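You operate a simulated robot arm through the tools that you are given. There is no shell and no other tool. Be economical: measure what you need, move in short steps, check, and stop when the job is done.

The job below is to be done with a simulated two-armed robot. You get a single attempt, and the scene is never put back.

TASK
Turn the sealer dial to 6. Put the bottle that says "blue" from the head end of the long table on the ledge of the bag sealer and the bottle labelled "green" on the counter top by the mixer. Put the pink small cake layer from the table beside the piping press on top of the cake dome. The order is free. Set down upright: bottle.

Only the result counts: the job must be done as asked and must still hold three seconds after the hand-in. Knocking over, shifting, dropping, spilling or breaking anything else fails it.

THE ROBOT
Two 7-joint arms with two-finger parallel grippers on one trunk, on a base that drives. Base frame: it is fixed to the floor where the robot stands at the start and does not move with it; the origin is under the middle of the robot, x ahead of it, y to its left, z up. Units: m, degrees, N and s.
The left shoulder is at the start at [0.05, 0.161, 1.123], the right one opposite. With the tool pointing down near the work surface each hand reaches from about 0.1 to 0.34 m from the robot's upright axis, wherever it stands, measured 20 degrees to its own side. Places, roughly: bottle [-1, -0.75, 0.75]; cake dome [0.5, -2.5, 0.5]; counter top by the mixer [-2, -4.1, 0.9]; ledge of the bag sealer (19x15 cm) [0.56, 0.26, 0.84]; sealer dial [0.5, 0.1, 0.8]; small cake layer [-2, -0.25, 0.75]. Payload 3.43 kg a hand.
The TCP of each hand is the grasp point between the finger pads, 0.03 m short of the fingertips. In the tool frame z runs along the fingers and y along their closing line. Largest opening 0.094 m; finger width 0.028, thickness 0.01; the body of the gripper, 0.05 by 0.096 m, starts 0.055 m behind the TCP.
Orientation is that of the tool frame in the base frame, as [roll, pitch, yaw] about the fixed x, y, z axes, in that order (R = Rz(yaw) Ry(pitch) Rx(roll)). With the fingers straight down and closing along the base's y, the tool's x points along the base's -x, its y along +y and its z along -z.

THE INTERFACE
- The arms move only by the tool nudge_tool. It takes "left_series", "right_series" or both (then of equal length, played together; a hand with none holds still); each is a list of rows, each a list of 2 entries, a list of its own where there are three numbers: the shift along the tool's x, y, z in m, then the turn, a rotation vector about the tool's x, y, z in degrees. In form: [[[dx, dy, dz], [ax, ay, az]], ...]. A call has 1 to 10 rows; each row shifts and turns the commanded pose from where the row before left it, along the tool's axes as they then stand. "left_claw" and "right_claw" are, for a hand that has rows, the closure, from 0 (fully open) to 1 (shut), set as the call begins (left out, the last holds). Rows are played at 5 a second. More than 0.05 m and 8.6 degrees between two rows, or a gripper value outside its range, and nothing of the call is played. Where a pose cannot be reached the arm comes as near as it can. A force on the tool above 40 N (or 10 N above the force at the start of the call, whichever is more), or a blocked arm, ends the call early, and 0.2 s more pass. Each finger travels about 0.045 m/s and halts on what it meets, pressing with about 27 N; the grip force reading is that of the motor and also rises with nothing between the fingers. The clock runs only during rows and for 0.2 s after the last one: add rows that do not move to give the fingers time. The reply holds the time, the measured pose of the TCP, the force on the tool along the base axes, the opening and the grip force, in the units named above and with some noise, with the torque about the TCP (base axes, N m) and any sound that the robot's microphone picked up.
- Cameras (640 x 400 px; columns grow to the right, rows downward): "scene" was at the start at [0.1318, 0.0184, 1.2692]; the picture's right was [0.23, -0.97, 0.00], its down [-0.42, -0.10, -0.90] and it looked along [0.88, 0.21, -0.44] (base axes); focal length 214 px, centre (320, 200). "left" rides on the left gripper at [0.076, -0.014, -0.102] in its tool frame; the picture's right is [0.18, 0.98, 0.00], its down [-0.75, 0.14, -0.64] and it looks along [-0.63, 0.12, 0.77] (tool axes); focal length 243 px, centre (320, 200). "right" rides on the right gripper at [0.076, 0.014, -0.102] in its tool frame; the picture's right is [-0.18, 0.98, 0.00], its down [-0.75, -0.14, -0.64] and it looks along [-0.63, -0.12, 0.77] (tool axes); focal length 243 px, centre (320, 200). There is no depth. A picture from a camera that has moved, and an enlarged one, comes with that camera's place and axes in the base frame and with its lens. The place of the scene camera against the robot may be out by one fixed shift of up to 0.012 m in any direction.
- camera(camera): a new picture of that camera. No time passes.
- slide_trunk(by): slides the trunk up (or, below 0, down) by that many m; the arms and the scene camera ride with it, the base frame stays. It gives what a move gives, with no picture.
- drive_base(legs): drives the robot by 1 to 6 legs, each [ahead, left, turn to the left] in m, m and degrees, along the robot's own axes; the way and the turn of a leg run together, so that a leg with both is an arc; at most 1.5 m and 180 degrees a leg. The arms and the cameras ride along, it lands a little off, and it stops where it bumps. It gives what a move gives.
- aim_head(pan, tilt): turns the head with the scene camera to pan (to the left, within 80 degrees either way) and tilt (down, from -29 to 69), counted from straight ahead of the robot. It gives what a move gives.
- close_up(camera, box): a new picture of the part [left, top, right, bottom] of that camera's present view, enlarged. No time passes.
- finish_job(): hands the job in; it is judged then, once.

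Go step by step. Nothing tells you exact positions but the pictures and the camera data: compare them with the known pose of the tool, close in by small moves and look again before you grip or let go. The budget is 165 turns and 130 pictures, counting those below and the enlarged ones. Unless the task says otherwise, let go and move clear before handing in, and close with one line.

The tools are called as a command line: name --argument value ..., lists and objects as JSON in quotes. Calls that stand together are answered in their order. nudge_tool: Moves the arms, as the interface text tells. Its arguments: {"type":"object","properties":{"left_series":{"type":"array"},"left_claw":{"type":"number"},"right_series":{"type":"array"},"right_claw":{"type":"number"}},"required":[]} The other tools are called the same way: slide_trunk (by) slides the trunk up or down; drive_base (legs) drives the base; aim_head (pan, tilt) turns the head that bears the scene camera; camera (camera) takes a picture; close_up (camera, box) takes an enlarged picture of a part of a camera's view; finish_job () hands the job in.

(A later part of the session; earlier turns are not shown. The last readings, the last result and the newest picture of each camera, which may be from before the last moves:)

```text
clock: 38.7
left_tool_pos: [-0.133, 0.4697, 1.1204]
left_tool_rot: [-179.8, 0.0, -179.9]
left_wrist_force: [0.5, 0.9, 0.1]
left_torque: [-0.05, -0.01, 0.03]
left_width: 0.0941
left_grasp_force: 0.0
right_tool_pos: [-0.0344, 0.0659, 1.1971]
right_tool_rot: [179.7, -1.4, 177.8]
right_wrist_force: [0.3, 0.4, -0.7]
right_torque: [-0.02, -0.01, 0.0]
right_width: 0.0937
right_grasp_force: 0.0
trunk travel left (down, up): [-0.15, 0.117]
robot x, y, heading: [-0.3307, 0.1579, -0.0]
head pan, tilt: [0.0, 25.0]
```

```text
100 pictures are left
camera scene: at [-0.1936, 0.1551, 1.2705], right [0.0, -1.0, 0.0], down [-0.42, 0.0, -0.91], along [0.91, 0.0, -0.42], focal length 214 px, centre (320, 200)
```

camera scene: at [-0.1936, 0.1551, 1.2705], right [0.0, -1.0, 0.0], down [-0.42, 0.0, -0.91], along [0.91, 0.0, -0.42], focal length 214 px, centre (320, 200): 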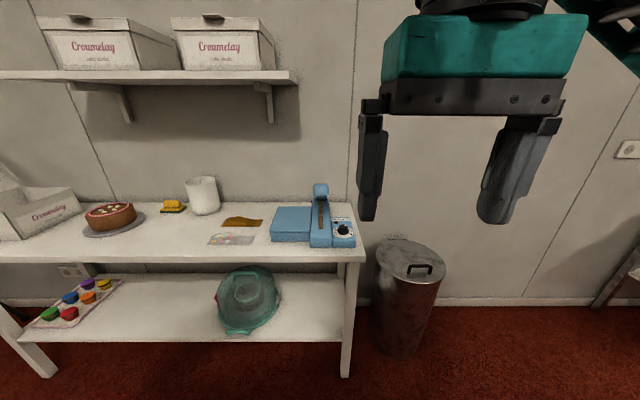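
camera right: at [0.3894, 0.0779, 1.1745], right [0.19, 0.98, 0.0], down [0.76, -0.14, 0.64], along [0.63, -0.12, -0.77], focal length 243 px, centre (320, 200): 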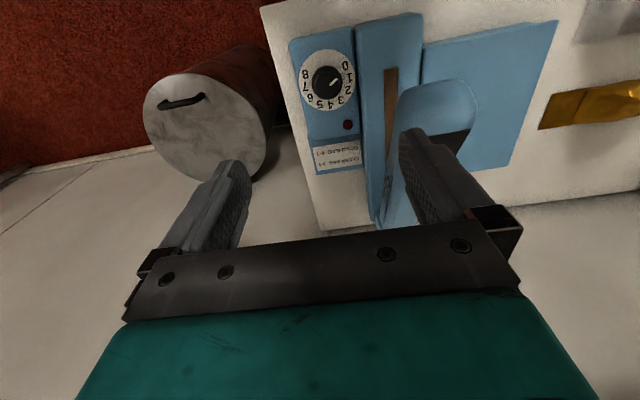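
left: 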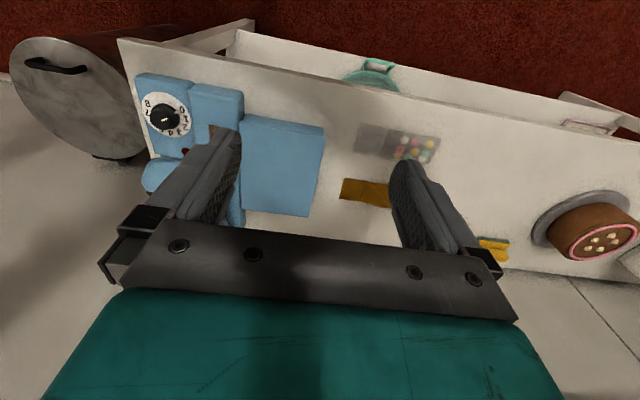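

The backward drive was blocked by something behind. I move forward a little and look both ways before turning.

drive_base --legs '[[0.12, 0, 0]]'

aim_head --pan -80 --tilt 30

camera --camera "scene"

aim_head --pan 80 --tilt 30

camera --camera "scene"

```text
clock: 40.0
left_tool_pos: [-0.011, 0.4715, 1.1198]
left_tool_rot: [-180.0, -0.1, 180.0]
left_wrist_force: [0.4, -1.2, 0.9]
left_torque: [-0.04, 0.0, 0.0]
left_width: 0.094
left_grasp_force: 0.1
right_tool_pos: [0.0872, 0.0659, 1.1975]
right_tool_rot: [179.6, -1.4, 177.8]
right_wrist_force: [0.2, 0.7, 0.6]
right_torque: [-0.01, 0.04, -0.01]
right_width: 0.0941
right_grasp_force: 0.1
trunk travel left (down, up): [-0.15, 0.117]
robot x, y, heading: [-0.2102, 0.1592, -0.1]
head pan, tilt: [0.0, 25.0]
```

```text
clock: 41.5
left_tool_pos: [-0.0125, 0.4709, 1.1203]
left_tool_rot: [-179.9, 0.0, -179.9]
left_wrist_force: [0.3, -0.5, -0.5]
left_torque: [0.0, 0.02, 0.03]
left_width: 0.0939
left_grasp_force: 0.1
right_tool_pos: [0.0865, 0.0648, 1.1966]
right_tool_rot: [179.7, -1.3, 177.9]
right_wrist_force: [-0.1, -0.5, -0.6]
right_torque: [0.01, 0.01, 0.01]
right_width: 0.094
right_grasp_force: 0.1
trunk travel left (down, up): [-0.15, 0.117]
robot x, y, heading: [-0.2091, 0.1584, -0.2]
head pan, tilt: [-80.0, 30.0]
```

```text
99 pictures are left
camera scene: at [-0.1503, 0.0661, 1.2626], right [-0.98, -0.17, 0.0], down [-0.09, 0.49, -0.87], along [0.15, -0.85, -0.5], focal length 214 px, centre (320, 200)
```

scene: 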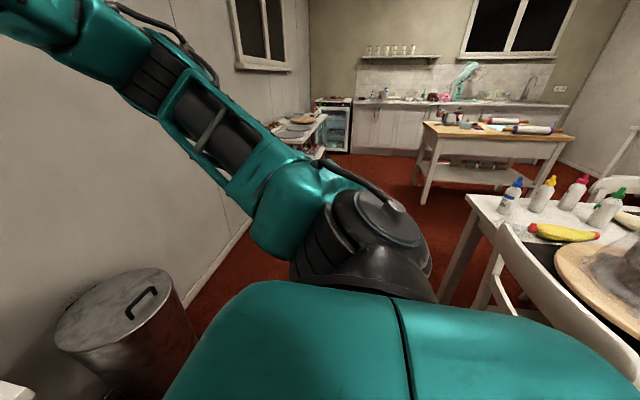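

```text
clock: 44.0
left_tool_pos: [-0.0128, 0.47, 1.1193]
left_tool_rot: [-179.9, -0.1, -179.9]
left_wrist_force: [1.1, 0.4, -0.2]
left_torque: [0.0, 0.01, -0.03]
left_width: 0.094
left_grasp_force: 0.1
right_tool_pos: [0.0848, 0.0651, 1.1991]
right_tool_rot: [179.8, -1.4, 177.8]
right_wrist_force: [-0.2, 0.3, 1.6]
right_torque: [-0.01, -0.01, -0.01]
right_width: 0.0941
right_grasp_force: 0.2
trunk travel left (down, up): [-0.15, 0.117]
robot x, y, heading: [-0.2053, 0.158, -0.0]
head pan, tilt: [80.0, 30.0]
```

```text
98 pictures are left
camera scene: at [-0.1501, 0.2442, 1.2626], right [0.98, -0.17, 0.0], down [-0.09, -0.49, -0.87], along [0.15, 0.85, -0.5], focal length 214 px, centre (320, 200)
```

scene: 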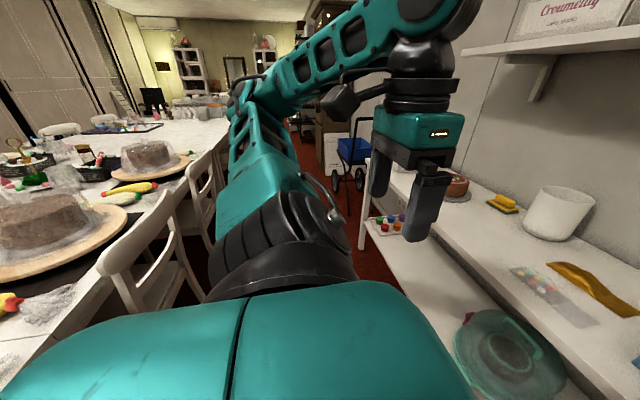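

I see the long table along y; its near (head) end holds four icing bottles with coloured caps at about x −0.8…−1.1, y −0.85, and the kitchen counter with the mixer beyond. A chair blocked me behind; I'll drive round to face the table end from the −y side.

drive_base --legs '[[0.07, 0, 0], [0, 0, -90], [1.5, 0, 0], [0.1, 0, 0], [0, 0, 180]]'

aim_head --pan 50 --tilt 25

camera --camera "scene"

```text
clock: 63.9
left_tool_pos: [-0.4405, -1.2379, 1.1201]
left_tool_rot: [-179.9, 0.0, -91.3]
left_wrist_force: [0.6, 0.3, 0.5]
left_torque: [-0.03, -0.05, 0.01]
left_width: 0.0939
left_grasp_force: 0.0
right_tool_pos: [-0.0333, -1.15, 1.1982]
right_tool_rot: [179.8, -1.4, -93.5]
right_wrist_force: [-0.5, 0.4, 0.3]
right_torque: [-0.01, 0.03, 0.0]
right_width: 0.094
right_grasp_force: 0.1
trunk travel left (down, up): [-0.15, 0.117]
robot x, y, heading: [-0.1298, -1.4404, 88.6]
head pan, tilt: [80.0, 30.0]
```

```text
clock: 64.8
left_tool_pos: [-0.4414, -1.2389, 1.119]
left_tool_rot: [-180.0, 0.0, -91.3]
left_wrist_force: [-0.3, -0.2, 0.3]
left_torque: [0.01, -0.01, 0.02]
left_width: 0.094
left_grasp_force: 0.1
right_tool_pos: [-0.0334, -1.1495, 1.1987]
right_tool_rot: [179.8, -1.2, -93.4]
right_wrist_force: [0.6, -0.6, 0.5]
right_torque: [0.03, -0.01, -0.01]
right_width: 0.0937
right_grasp_force: 0.0
trunk travel left (down, up): [-0.15, 0.117]
robot x, y, heading: [-0.132, -1.4397, 88.4]
head pan, tilt: [50.0, 25.0]
```

```text
97 pictures are left
camera scene: at [-0.1991, -1.3431, 1.2705], right [0.66, 0.75, 0.0], down [0.32, -0.28, -0.91], along [-0.68, 0.6, -0.42], focal length 214 px, centre (320, 200)
```

scene: 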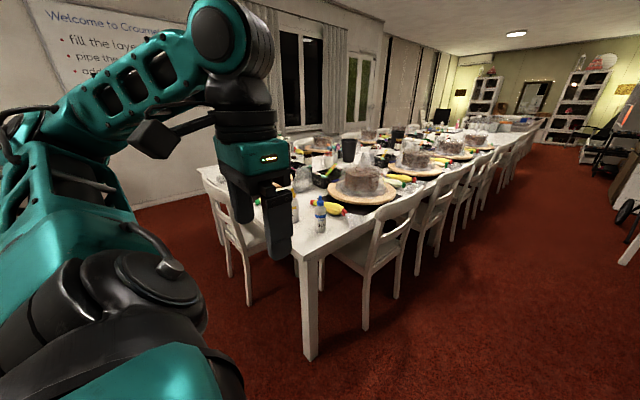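

I need to see the bottle labels; I strafe left and look again from the front.

drive_base --legs '[[0, 0.55, 1.5]]'

aim_head --pan 15 --tilt 40

camera --camera "scene"

```text
clock: 70.2
left_tool_pos: [-0.9998, -1.2406, 1.1199]
left_tool_rot: [-180.0, 0.0, -89.9]
left_wrist_force: [0.9, -0.1, -0.6]
left_torque: [-0.04, 0.0, 0.02]
left_width: 0.094
left_grasp_force: 0.1
right_tool_pos: [-0.5957, -1.1409, 1.1974]
right_tool_rot: [179.6, -1.4, -91.9]
right_wrist_force: [0.1, -0.4, 0.0]
right_torque: [0.01, 0.03, 0.0]
right_width: 0.0941
right_grasp_force: 0.1
trunk travel left (down, up): [-0.15, 0.117]
robot x, y, heading: [-0.6907, -1.4331, 90.2]
head pan, tilt: [50.0, 25.0]
```

```text
clock: 71.2
left_tool_pos: [-0.9997, -1.2404, 1.1203]
left_tool_rot: [-179.9, 0.0, -90.0]
left_wrist_force: [0.1, 0.5, 0.5]
left_torque: [-0.03, -0.03, -0.04]
left_width: 0.0941
left_grasp_force: 0.0
right_tool_pos: [-0.5954, -1.1408, 1.198]
right_tool_rot: [179.7, -1.4, -92.0]
right_wrist_force: [-0.3, -1.1, -0.7]
right_torque: [-0.01, 0.01, 0.0]
right_width: 0.0938
right_grasp_force: 0.0
trunk travel left (down, up): [-0.15, 0.117]
robot x, y, heading: [-0.6858, -1.4338, 90.1]
head pan, tilt: [15.0, 40.0]
```

```text
96 pictures are left
camera scene: at [-0.707, -1.3157, 1.2472], right [0.97, 0.26, 0.0], down [0.17, -0.62, -0.77], along [-0.2, 0.74, -0.64], focal length 214 px, centre (320, 200)
```

scene: 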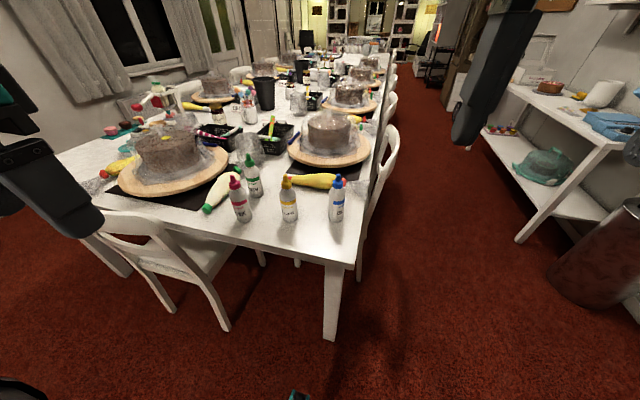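

close_up --camera "scene" --box '[200, 140, 360, 240]'

```text
4.00 times, centred on (280, 190) of scene
camera zoom: at [-0.707, -1.3157, 1.2472], right [0.97, 0.26, 0.0], down [0.17, -0.62, -0.77], along [-0.2, 0.74, -0.64], focal length 858 px, centre (480, 240)
```

zoom: 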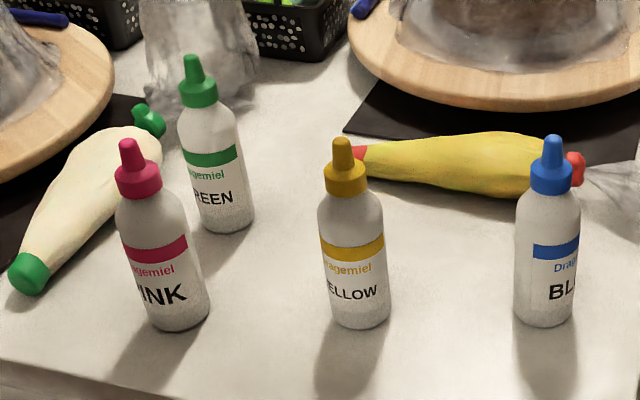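

Labels match the caps: BLUE at about [−0.79, −0.82], GREEN at about [−1.10, −0.77], 17 cm tall on a 0.75 m table. They sit 0.31 m apart, so I'll stand between them and take blue with the right hand and green with the left.

drive_base --legs '[[0, 0.255, 0], [0.16, 0, 0]]'

aim_head --pan 0 --tilt 45

camera --camera "scene"

```text
clock: 75.0
left_tool_pos: [-1.2536, -1.0807, 1.1195]
left_tool_rot: [-179.9, -0.1, -89.8]
left_wrist_force: [0.0, 0.6, 0.4]
left_torque: [-0.02, -0.03, 0.04]
left_width: 0.094
left_grasp_force: 0.0
right_tool_pos: [-0.8508, -0.9813, 1.197]
right_tool_rot: [179.7, -1.2, -92.0]
right_wrist_force: [-1.1, 0.4, 0.3]
right_torque: [0.0, -0.05, 0.05]
right_width: 0.0939
right_grasp_force: 0.1
trunk travel left (down, up): [-0.15, 0.117]
robot x, y, heading: [-0.9408, -1.2748, 90.4]
head pan, tilt: [15.0, 40.0]
```

```text
clock: 75.8
left_tool_pos: [-1.2541, -1.0822, 1.1198]
left_tool_rot: [-179.8, 0.0, -89.8]
left_wrist_force: [-0.3, 0.0, -0.2]
left_torque: [0.03, 0.02, 0.04]
left_width: 0.0942
left_grasp_force: 0.0
right_tool_pos: [-0.8496, -0.9826, 1.1975]
right_tool_rot: [179.7, -1.2, -91.9]
right_wrist_force: [-0.5, 0.0, 0.2]
right_torque: [0.03, -0.01, -0.01]
right_width: 0.094
right_grasp_force: 0.0
trunk travel left (down, up): [-0.15, 0.117]
robot x, y, heading: [-0.9403, -1.2779, 90.0]
head pan, tilt: [0.0, 45.0]
```

```text
94 pictures are left
camera scene: at [-0.9394, -1.1579, 1.24], right [1.0, 0.0, 0.0], down [0.0, -0.71, -0.71], along [0.0, 0.71, -0.71], focal length 214 px, centre (320, 200)
```

scene: 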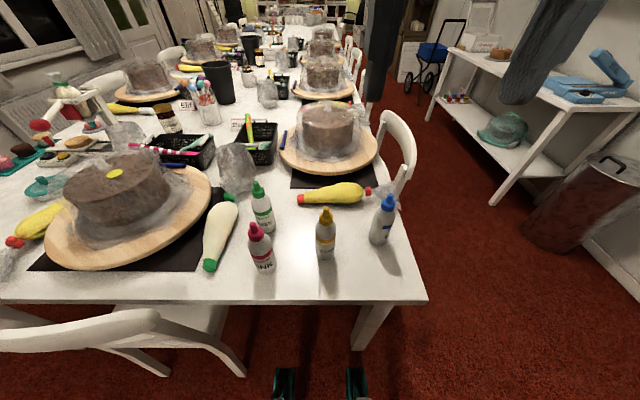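

The base feet are low and narrow, so it can slide partly under this table between leg and chair. I shift left 4 cm and go 0.11 m ahead.

drive_base --legs '[[0, 0.04, 0], [0.11, 0, 0]]'

slide_trunk --by -0.08

camera --camera "scene"

camera --camera "right"

camera --camera "left"

```text
clock: 77.6
left_tool_pos: [-1.3091, -1.004, 1.1191]
left_tool_rot: [-179.8, 0.1, -89.3]
left_wrist_force: [-0.1, 0.6, 1.2]
left_torque: [0.02, -0.04, -0.02]
left_width: 0.094
left_grasp_force: 0.1
right_tool_pos: [-0.9055, -0.8997, 1.1981]
right_tool_rot: [179.8, -1.3, -91.8]
right_wrist_force: [-1.0, 0.1, -0.3]
right_torque: [0.03, -0.02, 0.01]
right_width: 0.0939
right_grasp_force: 0.1
trunk travel left (down, up): [-0.15, 0.117]
robot x, y, heading: [-0.9945, -1.1922, 90.5]
head pan, tilt: [0.0, 45.0]
stopped in leg 2: the robot was blocked; the commanded pose is now the measured one
```

```text
clock: 78.8
left_tool_pos: [-1.3079, -1.0022, 1.0392]
left_tool_rot: [-179.8, 0.0, -89.4]
left_wrist_force: [0.2, -1.1, 0.2]
left_torque: [-0.01, 0.02, -0.02]
left_width: 0.094
left_grasp_force: 0.0
right_tool_pos: [-0.9047, -0.8991, 1.1178]
right_tool_rot: [179.6, -1.4, -91.7]
right_wrist_force: [0.1, -0.3, -0.2]
right_torque: [-0.01, 0.01, 0.02]
right_width: 0.0941
right_grasp_force: 0.1
trunk travel left (down, up): [-0.07, 0.197]
robot x, y, heading: [-0.9887, -1.1918, 90.9]
head pan, tilt: [0.0, 45.0]
```

```text
93 pictures are left
camera scene: at [-0.9928, -1.0764, 1.16], right [1.0, 0.01, 0.0], down [0.01, -0.71, -0.71], along [-0.01, 0.71, -0.71], focal length 214 px, centre (320, 200)
```

scene: 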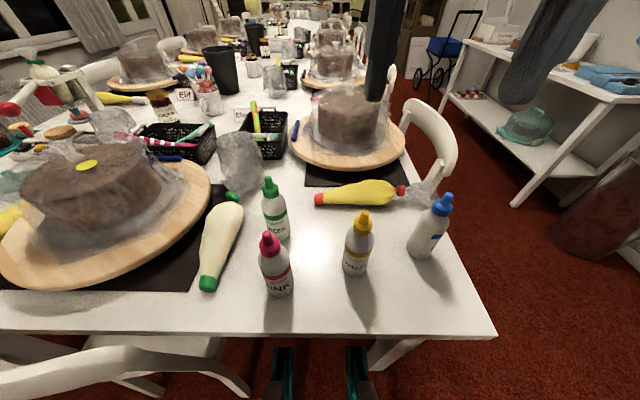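

```text
92 pictures are left
camera right: at [-0.921, -0.973, 1.2216], right [-0.98, 0.21, 0.0], down [0.17, 0.76, 0.62], along [0.13, 0.61, -0.78], focal length 243 px, centre (320, 200)
```

right: 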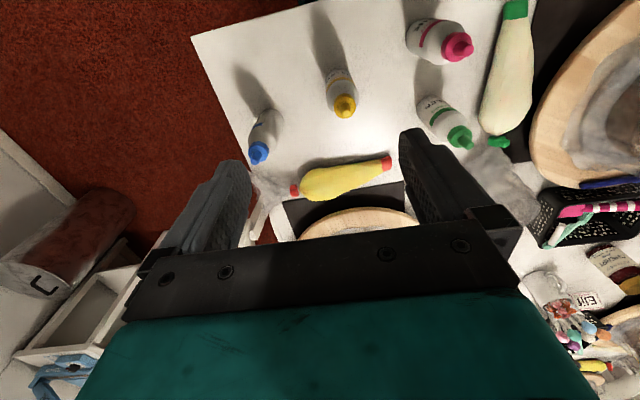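

```text
91 pictures are left
camera left: at [-1.2923, -1.0795, 1.1416], right [-0.98, -0.2, 0.0], down [-0.15, 0.75, 0.64], along [-0.12, 0.63, -0.77], focal length 243 px, centre (320, 200)
```

left: 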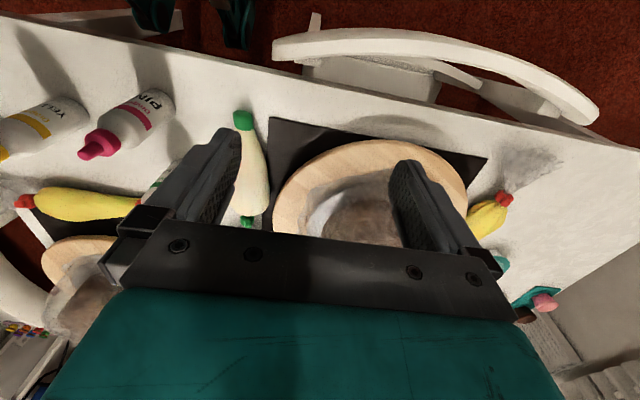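

Blue's tip is near [−0.798, −0.826, 0.92], green's near [−1.090, −0.784, 0.92]. I bring each hand above its bottle.

nudge_tool --left_series '[[[-0.031, -0.031, 0], [0, 0, 0]], [[-0.031, -0.031, 0], [0, 0, 0]], [[-0.031, -0.031, 0], [0, 0, 0]], [[-0.031, -0.031, 0], [0, 0, 0]], [[-0.031, -0.031, 0], [0, 0, 0]], [[-0.031, -0.031, 0], [0, 0, 0]], [[-0.031, -0.031, 0], [0, 0, 0]], [[0, 0, 0], [0, 0, 0]]]' --right_series '[[[-0.0104, -0.0153, 0], [0, 0, 0]], [[-0.0104, -0.0153, 0], [0, 0, 0]], [[-0.0104, -0.0153, 0], [0, 0, 0]], [[-0.0104, -0.0153, 0], [0, 0, 0]], [[-0.0104, -0.0153, 0], [0, 0, 0]], [[-0.0104, -0.0153, 0], [0, 0, 0]], [[-0.0104, -0.0153, 0], [0, 0, 0]], [[0, 0, 0], [0, 0, 0]]]'

camera --camera "right"

camera --camera "left"

camera --camera "scene"

```text
clock: 80.6
left_tool_pos: [-1.1105, -0.7978, 1.0403]
left_tool_rot: [-179.9, 0.1, -89.1]
left_wrist_force: [0.4, -0.2, 0.6]
left_torque: [-0.04, -0.01, -0.01]
left_width: 0.094
left_grasp_force: 0.1
left hand out of reach, approached as far as the arm can: row 7
right_tool_pos: [-0.7952, -0.8292, 1.1144]
right_tool_rot: [179.7, -1.4, -91.6]
right_wrist_force: [-0.7, -0.6, -0.5]
right_torque: [0.0, -0.02, 0.02]
right_width: 0.094
right_grasp_force: 0.0
trunk travel left (down, up): [-0.07, 0.197]
robot x, y, heading: [-0.9983, -1.1942, 90.8]
head pan, tilt: [0.0, 45.0]
```

```text
90 pictures are left
camera right: at [-0.8119, -0.9032, 1.2199], right [-0.98, 0.21, 0.0], down [0.17, 0.76, 0.62], along [0.13, 0.61, -0.78], focal length 243 px, centre (320, 200)
```

right: 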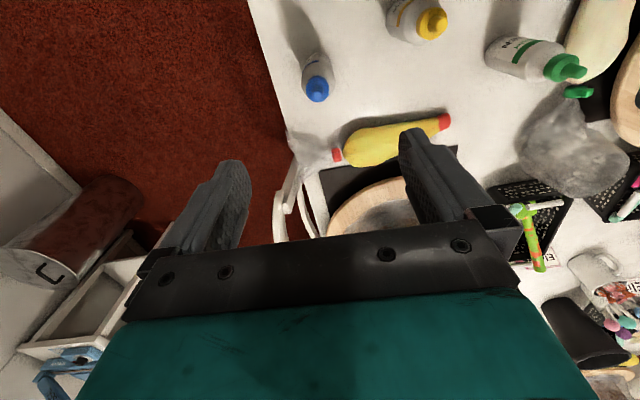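

```text
89 pictures are left
camera left: at [-1.0939, -0.8742, 1.1419], right [-0.98, -0.2, 0.0], down [-0.15, 0.75, 0.64], along [-0.13, 0.63, -0.77], focal length 243 px, centre (320, 200)
```

left: 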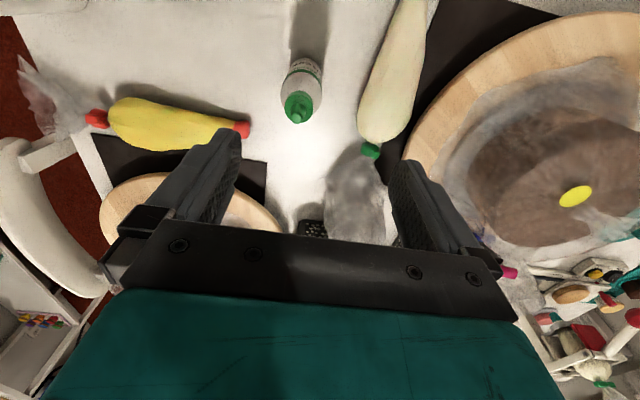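

```text
88 pictures are left
camera scene: at [-0.9929, -1.076, 1.1599], right [1.0, 0.01, 0.0], down [0.01, -0.71, -0.71], along [-0.01, 0.71, -0.71], focal length 214 px, centre (320, 200)
```

scene: 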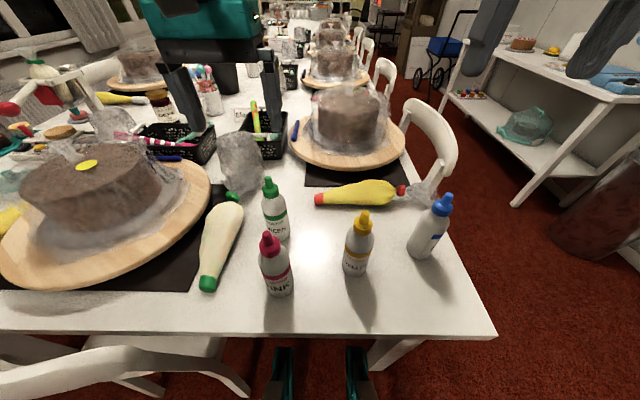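

Blue is well under the right hand. The left hand is at its reach limit, so I tilt it 10° forward while the right goes down most of the way.

nudge_tool --left_series '[[[0, 0, 0], [0, -5, 0]], [[0, 0, 0], [0, -5, 0]], [[0.003, 0, 0.015], [0, 0, 0]], [[0.003, 0, 0.015], [0, 0, 0]], [[0, 0, 0], [0, 0, 0]]]' --right_series '[[[0, 0, 0.04], [0, -1.4, 0]], [[0, 0, 0.04], [0, 0, 0]], [[0, 0, 0.04], [0, 0, 0]], [[0, 0, 0.034], [0, 0, 0]], [[0, 0, 0], [0, 0, 0]]]'

camera --camera "right"

camera --camera "scene"

```text
clock: 81.8
left_tool_pos: [-1.1094, -0.8001, 1.0088]
left_tool_rot: [-179.9, 10.0, -89.3]
left_wrist_force: [0.1, 0.4, 0.5]
left_torque: [0.0, 0.01, 0.0]
left_width: 0.0938
left_grasp_force: 0.0
right_tool_pos: [-0.7955, -0.8297, 0.9605]
right_tool_rot: [179.7, 0.0, -91.8]
right_wrist_force: [0.4, 0.1, 0.2]
right_torque: [0.01, -0.02, -0.03]
right_width: 0.0938
right_grasp_force: 0.1
trunk travel left (down, up): [-0.07, 0.197]
robot x, y, heading: [-0.9985, -1.1925, 90.8]
head pan, tilt: [0.0, 45.0]
```

```text
87 pictures are left
camera right: at [-0.8129, -0.9069, 1.0625], right [-0.98, 0.21, 0.01], down [0.17, 0.75, 0.64], along [0.13, 0.63, -0.77], focal length 243 px, centre (320, 200)
```

right: 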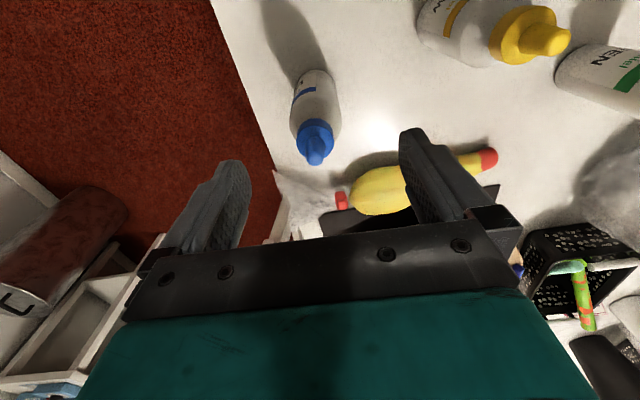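

```text
86 pictures are left
camera scene: at [-0.9929, -1.0763, 1.16], right [1.0, 0.01, 0.0], down [0.01, -0.71, -0.71], along [-0.01, 0.71, -0.71], focal length 214 px, centre (320, 200)
```

scene: 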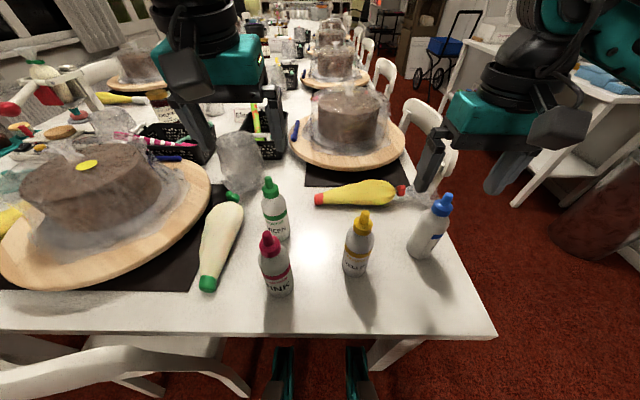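

Blue's nozzle is exactly between the fingertips. I lower 6.5 cm and look.

nudge_tool --right_series '[[[0, 0, 0.025], [0, 0, 0]], [[0, 0, 0.025], [0, 0, 0]], [[0, 0, 0.015], [0, 0, 0]], [[0, 0, 0], [0, 0, 0]]]'

close_up --camera "scene" --box '[380, 130, 540, 270]'

camera --camera "right"

```text
clock: 82.8
left_tool_pos: [-1.1085, -0.7981, 1.0098]
left_tool_rot: [-179.9, 9.9, -89.3]
left_wrist_force: [-0.3, 0.4, -0.2]
left_torque: [-0.02, 0.01, -0.03]
left_width: 0.094
left_grasp_force: 0.0
right_tool_pos: [-0.7961, -0.8304, 0.8947]
right_tool_rot: [179.7, -0.1, -91.7]
right_wrist_force: [1.0, -0.2, -0.7]
right_torque: [-0.01, -0.02, 0.03]
right_width: 0.094
right_grasp_force: 0.0
trunk travel left (down, up): [-0.07, 0.197]
robot x, y, heading: [-0.9936, -1.1957, 90.8]
head pan, tilt: [0.0, 45.0]
```

```text
2.86 times, centred on (460, 200) of scene
camera zoom: at [-0.9929, -1.0763, 1.16], right [1.0, 0.01, 0.0], down [0.01, -0.71, -0.71], along [-0.01, 0.71, -0.71], focal length 613 px, centre (-80, 200)
```

zoom: 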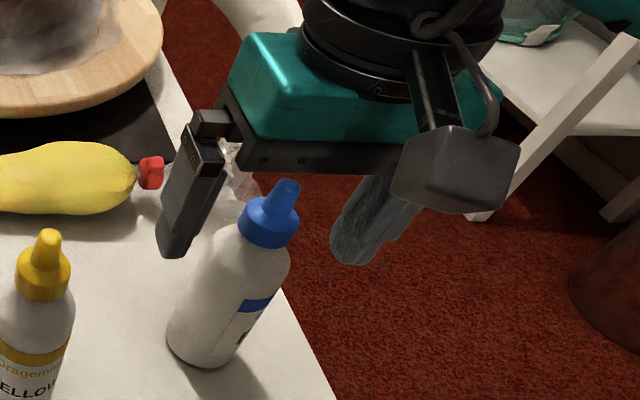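

```text
84 pictures are left
camera right: at [-0.8127, -0.9065, 0.9982], right [-0.98, 0.21, 0.01], down [0.17, 0.75, 0.64], along [0.13, 0.63, -0.77], focal length 243 px, centre (320, 200)
```

right: 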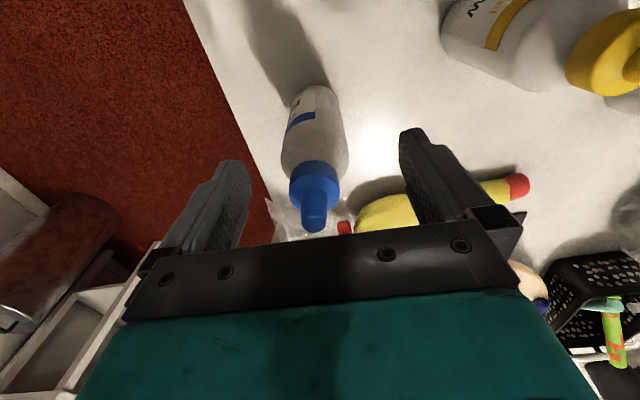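

The collar is right at TCP height; I raise 7 mm so the pads take the collar, then close.

nudge_tool --right_series '[[[0, 0, -0.007], [0, 0, 0]], [[0, 0, 0], [0, 0, 0]]]'

nudge_tool --right_series '[[[0, 0, 0], [0, 0, 0]], [[0, 0, 0], [0, 0, 0]], [[0, 0, 0], [0, 0, 0]], [[0, 0, 0], [0, 0, 0]], [[0, 0, 0], [0, 0, 0]], [[0, 0, 0], [0, 0, 0]], [[0, 0, 0], [0, 0, 0]], [[0, 0, 0], [0, 0, 0]]]' --right_claw 0.9

close_up --camera "scene" --box '[380, 130, 540, 270]'

```text
clock: 83.4
left_tool_pos: [-1.1092, -0.8003, 1.0099]
left_tool_rot: [-179.9, 10.0, -89.3]
left_wrist_force: [-0.1, 0.3, -0.3]
left_torque: [0.0, 0.06, 0.02]
left_width: 0.094
left_grasp_force: 0.1
right_tool_pos: [-0.795, -0.8311, 0.903]
right_tool_rot: [179.7, 0.0, -91.7]
right_wrist_force: [0.7, 0.0, -0.1]
right_torque: [-0.03, -0.01, -0.01]
right_width: 0.0945
right_grasp_force: 0.1
trunk travel left (down, up): [-0.07, 0.197]
robot x, y, heading: [-0.9929, -1.1941, 90.4]
head pan, tilt: [0.0, 45.0]
```

```text
clock: 85.2
left_tool_pos: [-1.1079, -0.7994, 1.0107]
left_tool_rot: [-180.0, 10.0, -89.4]
left_wrist_force: [0.5, 0.6, 0.3]
left_torque: [0.02, -0.02, 0.0]
left_width: 0.0938
left_grasp_force: 0.1
right_tool_pos: [-0.7942, -0.8306, 0.9029]
right_tool_rot: [179.7, -0.1, -91.7]
right_wrist_force: [0.6, -0.6, 1.6]
right_torque: [0.0, 0.01, 0.03]
right_width: 0.0268
right_grasp_force: 26.7
trunk travel left (down, up): [-0.07, 0.197]
robot x, y, heading: [-0.9928, -1.1949, 90.7]
head pan, tilt: [0.0, 45.0]
```

```text
2.86 times, centred on (460, 200) of scene
camera zoom: at [-0.9929, -1.0764, 1.16], right [1.0, 0.01, 0.0], down [0.01, -0.71, -0.71], along [-0.01, 0.71, -0.71], focal length 613 px, centre (-80, 200)
```

zoom: 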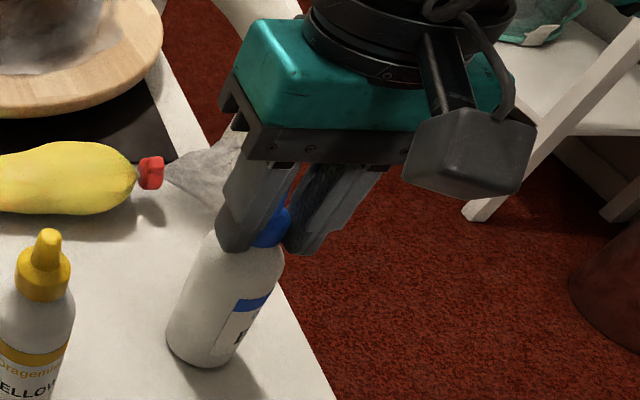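

Gripped the collar (2.7 cm). Lift straight up.

nudge_tool --right_series '[[[0, 0, -0.03], [0, 0, 0]], [[0, 0, -0.04], [0, 0, 0]], [[0, 0, -0.04], [0, 0, 0]], [[0, 0, -0.04], [0, 0, 0]], [[0, 0, -0.04], [0, 0, 0]], [[0, 0, 0], [0, 0, 0]]]' --left_series '[[[0, 0, 0], [0, 0, 0]], [[0, 0, 0], [0, 0, 0]], [[0, 0, 0], [0, 0, 0]], [[0, -0.006, 0], [0, 0, 0]], [[0, -0.006, 0], [0, 0, 0]], [[-0.012, -0.006, 0.002], [0, 0, 0]]]'

camera --camera "scene"

camera --camera "left"

```text
clock: 86.6
left_tool_pos: [-1.095, -0.7938, 1.0108]
left_tool_rot: [-179.9, 10.1, -89.3]
left_wrist_force: [0.3, -0.8, 0.6]
left_torque: [0.02, 0.01, 0.0]
left_width: 0.0937
left_grasp_force: 0.0
left hand out of reach, approached as far as the arm can: row 6
right_tool_pos: [-0.7939, -0.8311, 1.0943]
right_tool_rot: [179.7, 0.0, -91.7]
right_wrist_force: [-0.8, -0.5, -1.0]
right_torque: [0.02, -0.01, 0.02]
right_width: 0.0268
right_grasp_force: 26.3
trunk travel left (down, up): [-0.07, 0.197]
robot x, y, heading: [-0.9943, -1.193, 90.7]
head pan, tilt: [0.0, 45.0]
```

```text
82 pictures are left
camera scene: at [-0.9927, -1.0768, 1.16], right [1.0, 0.01, 0.0], down [0.01, -0.71, -0.71], along [-0.01, 0.71, -0.71], focal length 214 px, centre (320, 200)
```

scene: 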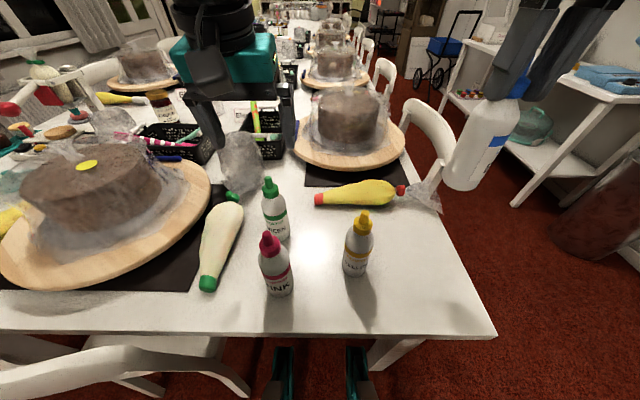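

```text
81 pictures are left
camera left: at [-1.0784, -0.8869, 1.0969], right [-0.98, -0.19, -0.03], down [-0.15, 0.63, 0.76], along [-0.13, 0.75, -0.64], focal length 243 px, centre (320, 200)
```

left: 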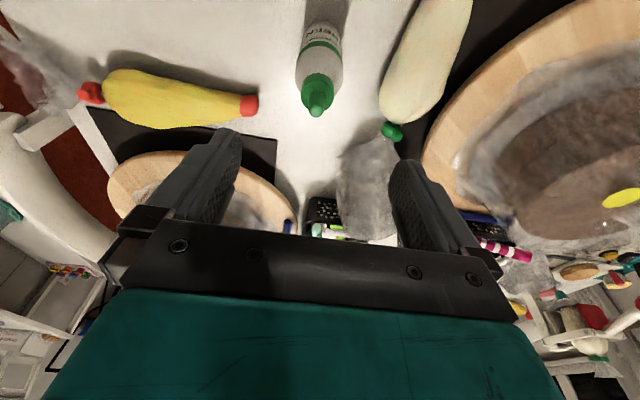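

Blue is up and hanging straight. Now the left hand descends over green.

nudge_tool --left_series '[[[0.0047, 0, 0.0266], [0, 0, 0]], [[0.0047, 0, 0.0266], [0, 0, 0]], [[0.0047, 0, 0.0266], [0, 0, 0]], [[0, 0, 0], [0, 0, 0]]]'

camera --camera "left"

close_up --camera "scene" --box '[180, 100, 340, 300]'

```text
clock: 87.6
left_tool_pos: [-1.0928, -0.7927, 0.9285]
left_tool_rot: [-179.9, 10.0, -89.3]
left_wrist_force: [-0.5, 0.3, -0.2]
left_torque: [-0.01, 0.03, -0.01]
left_width: 0.094
left_grasp_force: 0.0
right_tool_pos: [-0.7924, -0.8311, 1.0937]
right_tool_rot: [179.7, -0.1, -91.7]
right_wrist_force: [-0.3, -0.2, -1.3]
right_torque: [-0.02, 0.0, 0.0]
right_width: 0.0266
right_grasp_force: 26.5
trunk travel left (down, up): [-0.07, 0.197]
robot x, y, heading: [-0.9955, -1.1948, 90.9]
head pan, tilt: [0.0, 45.0]
```

```text
80 pictures are left
camera left: at [-1.0777, -0.8862, 1.0156], right [-0.98, -0.19, -0.03], down [-0.15, 0.63, 0.76], along [-0.13, 0.75, -0.65], focal length 243 px, centre (320, 200)
```

left: 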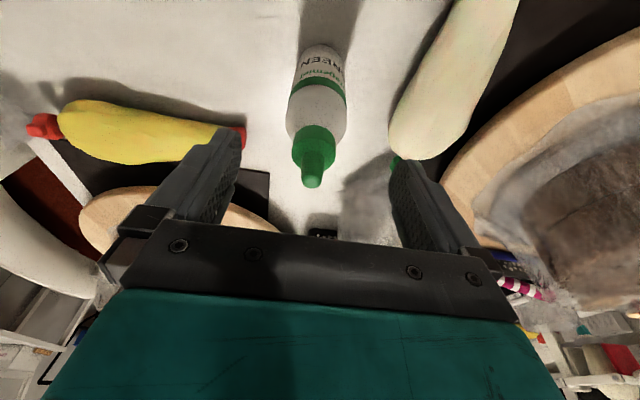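

```text
2.00 times, centred on (260, 200) of scene
camera zoom: at [-0.9928, -1.0762, 1.16], right [1.0, 0.01, 0.0], down [0.01, -0.71, -0.71], along [-0.01, 0.71, -0.71], focal length 429 px, centre (440, 200)
```

zoom: 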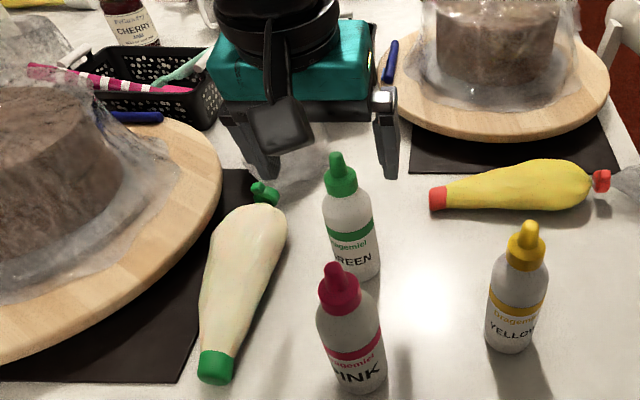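

Green is centred apart from 4 mm; I correct, lower 26 mm, and close.

nudge_tool --left_series '[[[0.0015, -0.003, 0.009], [0, 0, 0]], [[0.0016, 0, 0.009], [0, 0, 0]], [[0.0015, 0, 0.008], [0, 0, 0]], [[0, 0, 0], [0, 0, 0]]]'

close_up --camera "left" --box '[200, 50, 440, 250]'

close_up --camera "scene" --box '[200, 120, 340, 260]'

```text
clock: 88.6
left_tool_pos: [-1.0948, -0.794, 0.9019]
left_tool_rot: [-179.8, 10.1, -89.3]
left_wrist_force: [-0.7, -0.6, -0.4]
left_torque: [-0.01, -0.02, 0.01]
left_width: 0.0938
left_grasp_force: 0.0
left hand out of reach, approached as far as the arm can: row 3
right_tool_pos: [-0.7919, -0.8307, 1.0932]
right_tool_rot: [179.7, 0.0, -91.7]
right_wrist_force: [0.0, 0.7, -1.6]
right_torque: [-0.01, 0.0, 0.03]
right_width: 0.0269
right_grasp_force: 26.9
trunk travel left (down, up): [-0.07, 0.197]
robot x, y, heading: [-0.9916, -1.196, 90.8]
head pan, tilt: [0.0, 45.0]
```

```text
2.00 times, centred on (320, 150) of left
camera zoom: at [-1.0786, -0.8872, 0.9894], right [-0.98, -0.19, -0.04], down [-0.15, 0.63, 0.76], along [-0.12, 0.75, -0.65], focal length 485 px, centre (320, 300)
```

zoom: 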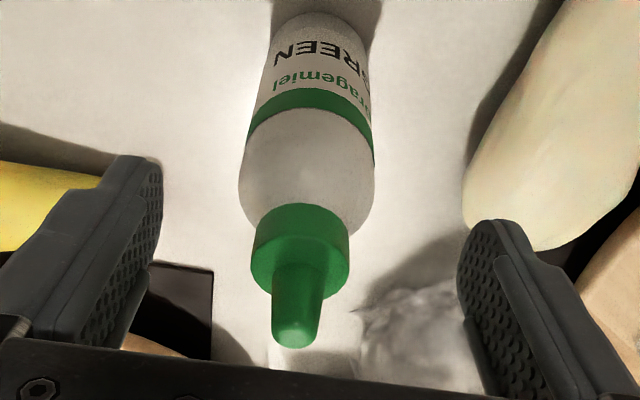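

```text
2.86 times, centred on (270, 190) of scene
camera zoom: at [-0.9928, -1.0762, 1.1599], right [1.0, 0.01, 0.0], down [0.01, -0.71, -0.71], along [-0.01, 0.71, -0.71], focal length 613 px, centre (463, 229)
```

zoom: 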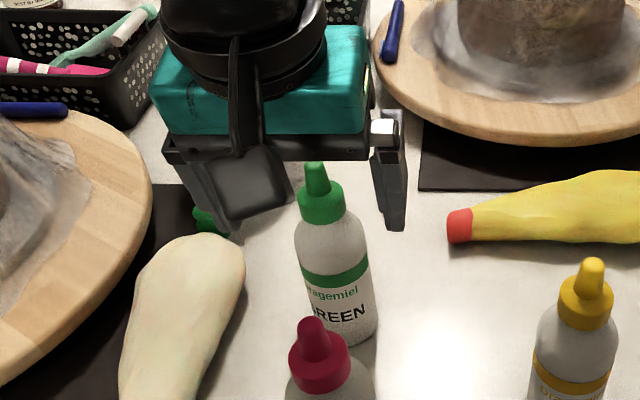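

Needs 4 mm more to the right; I tilt 5° more to gain reach and shift.

nudge_tool --left_series '[[[0, 0, 0], [0, -2.5, 0]], [[0, 0, 0], [0, -2.5, 0]], [[0, -0.004, 0], [0, 0, 0]], [[0, 0, 0], [0, 0, 0]]]'

close_up --camera "left" --box '[200, 50, 440, 250]'

```text
clock: 89.6
left_tool_pos: [-1.0916, -0.7934, 0.9017]
left_tool_rot: [-179.8, 15.2, -89.3]
left_wrist_force: [1.3, 0.5, 0.0]
left_torque: [-0.01, -0.02, 0.02]
left_width: 0.0941
left_grasp_force: 0.0
right_tool_pos: [-0.7933, -0.8314, 1.0942]
right_tool_rot: [179.6, 0.0, -91.7]
right_wrist_force: [0.3, -0.2, -0.8]
right_torque: [-0.01, 0.01, 0.02]
right_width: 0.0264
right_grasp_force: 27.1
trunk travel left (down, up): [-0.07, 0.197]
robot x, y, heading: [-0.9913, -1.1967, 90.5]
head pan, tilt: [0.0, 45.0]
```

```text
2.00 times, centred on (320, 150) of left
camera zoom: at [-1.0755, -0.8942, 0.9814], right [-0.98, -0.19, -0.05], down [-0.15, 0.56, 0.82], along [-0.13, 0.81, -0.58], focal length 485 px, centre (320, 300)
```

zoom: 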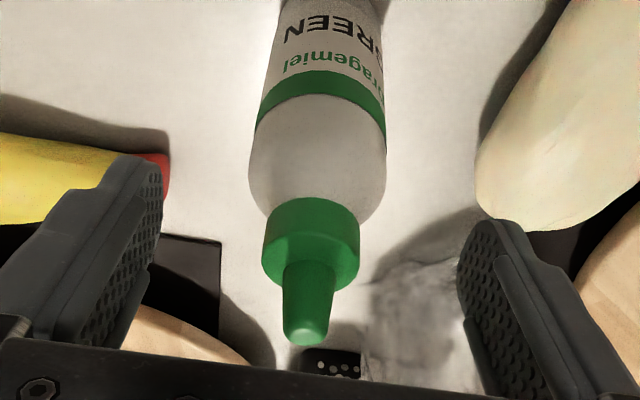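

Centred. Close on the green collar.

nudge_tool --left_series '[[[0, 0, 0], [0, 0, 0]], [[0, 0, 0], [0, 0, 0]], [[0, 0, 0], [0, 0, 0]], [[0, 0, 0], [0, 0, 0]], [[0, 0, 0], [0, 0, 0]], [[0, 0, 0], [0, 0, 0]], [[0, 0, 0], [0, 0, 0]], [[0, 0, 0], [0, 0, 0]]]' --left_claw 0.9

close_up --camera "scene" --box '[200, 120, 340, 260]'

```text
clock: 91.4
left_tool_pos: [-1.0915, -0.7944, 0.9015]
left_tool_rot: [-179.9, 15.0, -89.4]
left_wrist_force: [1.0, -0.2, 0.4]
left_torque: [-0.02, -0.06, -0.03]
left_width: 0.0262
left_grasp_force: 26.5
right_tool_pos: [-0.7931, -0.8299, 1.0934]
right_tool_rot: [179.7, 0.0, -91.8]
right_wrist_force: [0.1, 0.3, -2.1]
right_torque: [-0.01, 0.0, 0.01]
right_width: 0.0264
right_grasp_force: 27.1
trunk travel left (down, up): [-0.07, 0.197]
robot x, y, heading: [-0.9947, -1.1945, 90.8]
head pan, tilt: [0.0, 45.0]
```

```text
2.86 times, centred on (270, 190) of scene
camera zoom: at [-0.9928, -1.0763, 1.16], right [1.0, 0.01, 0.0], down [0.01, -0.71, -0.71], along [-0.01, 0.71, -0.71], focal length 613 px, centre (463, 229)
```

zoom: 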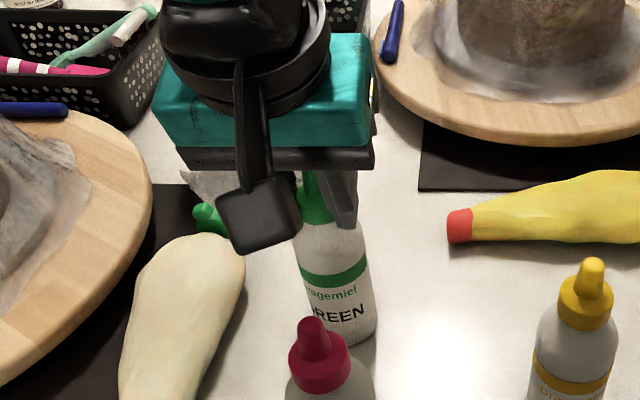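

Both bottles gripped. I raise the trunk 0.17 m for a purely vertical lift.

slide_trunk --by 0.17

camera --camera "scene"

```text
clock: 93.3
left_tool_pos: [-1.0913, -0.7934, 1.0717]
left_tool_rot: [-179.9, 14.9, -89.3]
left_wrist_force: [0.5, -0.1, -0.9]
left_torque: [-0.03, -0.03, 0.02]
left_width: 0.0258
left_grasp_force: 26.6
right_tool_pos: [-0.7941, -0.8305, 1.264]
right_tool_rot: [179.7, -0.1, -91.7]
right_wrist_force: [-0.4, 0.0, -2.5]
right_torque: [-0.02, 0.01, 0.02]
right_width: 0.0264
right_grasp_force: 27.1
trunk travel left (down, up): [-0.24, 0.027]
robot x, y, heading: [-0.9925, -1.1941, 90.8]
head pan, tilt: [0.0, 45.0]
```

```text
74 pictures are left
camera scene: at [-0.9928, -1.076, 1.3299], right [1.0, 0.01, 0.0], down [0.01, -0.71, -0.71], along [-0.01, 0.71, -0.71], focal length 214 px, centre (320, 200)
```

scene: 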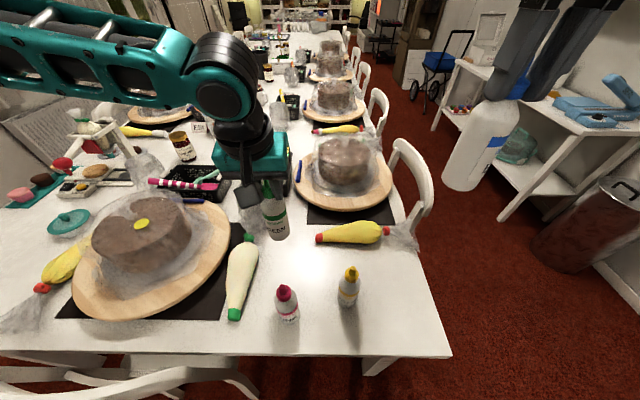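

Both bottles hang upright. I raise the left hand some more, back out and drive to the sealer.

nudge_tool --left_series '[[[0.02, 0, -0.04], [0, 0, 0]], [[0.02, 0, -0.04], [0, 0, 0]]]'

drive_base --legs '[[-0.32, 0, 0], [0, -0.86, 0], [1.5, 0, 0], [0.37, 0, 0], [0, 0, -90.8]]'

aim_head --pan -5 --tilt 35

camera --camera "scene"

```text
clock: 93.9
left_tool_pos: [-1.0906, -0.8543, 1.1399]
left_tool_rot: [-179.9, 15.0, -89.3]
left_wrist_force: [-0.6, -0.5, -1.1]
left_torque: [-0.01, 0.02, 0.01]
left_width: 0.0261
left_grasp_force: 26.9
right_tool_pos: [-0.7936, -0.8316, 1.2649]
right_tool_rot: [179.7, 0.2, -91.9]
right_wrist_force: [-0.6, -0.1, -1.9]
right_torque: [0.01, 0.02, 0.01]
right_width: 0.0262
right_grasp_force: 26.4
trunk travel left (down, up): [-0.24, 0.027]
robot x, y, heading: [-0.9896, -1.1918, 90.8]
head pan, tilt: [0.0, 45.0]
```

```text
clock: 116.3
left_tool_pos: [0.1957, 0.4544, 1.1394]
left_tool_rot: [-180.0, 14.9, -179.8]
left_wrist_force: [0.4, -0.8, -0.8]
left_torque: [0.01, 0.02, 0.02]
left_width: 0.0248
left_grasp_force: 27.5
right_tool_pos: [0.2143, 0.1574, 1.2639]
right_tool_rot: [179.7, -0.1, 177.8]
right_wrist_force: [-0.1, 0.6, -1.2]
right_torque: [0.0, -0.01, 0.01]
right_width: 0.0249
right_grasp_force: 26.5
trunk travel left (down, up): [-0.24, 0.027]
robot x, y, heading: [-0.1453, 0.3647, 0.3]
head pan, tilt: [0.0, 45.0]
```

```text
clock: 117.0
left_tool_pos: [0.1957, 0.4557, 1.1391]
left_tool_rot: [-179.9, 15.0, -179.8]
left_wrist_force: [0.4, 0.3, -1.1]
left_torque: [-0.02, -0.02, 0.0]
left_width: 0.0246
left_grasp_force: 27.1
right_tool_pos: [0.216, 0.1577, 1.2629]
right_tool_rot: [179.7, 0.0, 177.9]
right_wrist_force: [-0.4, 0.6, -1.6]
right_torque: [0.0, -0.01, 0.01]
right_width: 0.0246
right_grasp_force: 26.8
trunk travel left (down, up): [-0.24, 0.027]
robot x, y, heading: [-0.1496, 0.3628, 0.2]
head pan, tilt: [-5.0, 35.0]
```

```text
73 pictures are left
camera scene: at [-0.0172, 0.3504, 1.3447], right [-0.08, -1.0, 0.0], down [-0.57, 0.05, -0.82], along [0.82, -0.07, -0.57], focal length 214 px, centre (320, 200)
```

scene: 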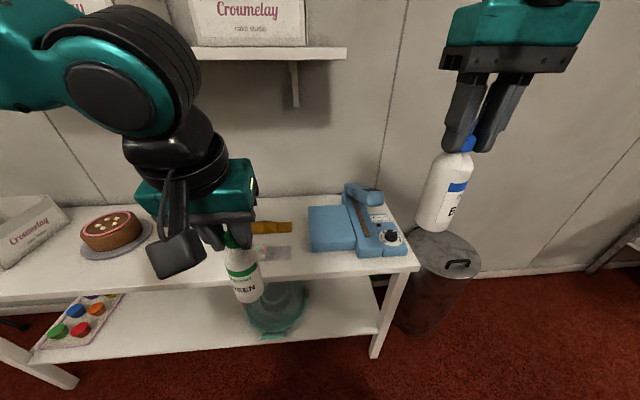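

The grip width is creeping down slightly; I check both grips close up.

close_up --camera "scene" --box '[400, 70, 520, 240]'

close_up --camera "right" --box '[200, 50, 440, 250]'

```text
2.35 times, centred on (460, 155) of scene
camera zoom: at [-0.0172, 0.3504, 1.3447], right [-0.08, -1.0, 0.0], down [-0.57, 0.05, -0.82], along [0.82, -0.07, -0.57], focal length 505 px, centre (-9, 306)
```

zoom: 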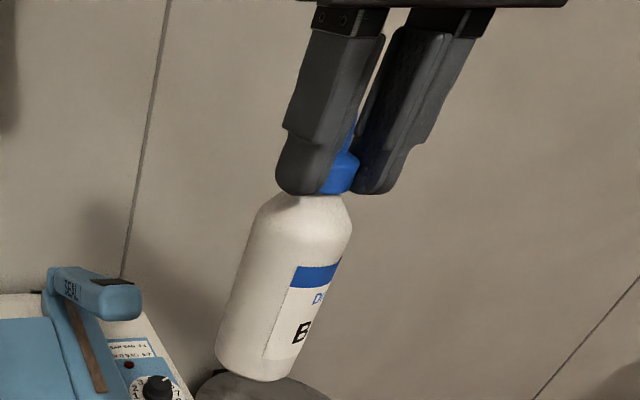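

```text
2.00 times, centred on (320, 150) of right
camera zoom: at [0.1376, 0.1734, 1.3659], right [0.22, 0.98, 0.01], down [0.75, -0.17, 0.64], along [0.63, -0.14, -0.77], focal length 485 px, centre (320, 300)
```

zoom: 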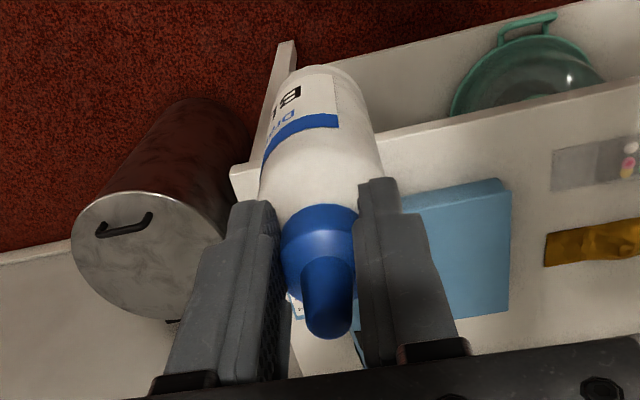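

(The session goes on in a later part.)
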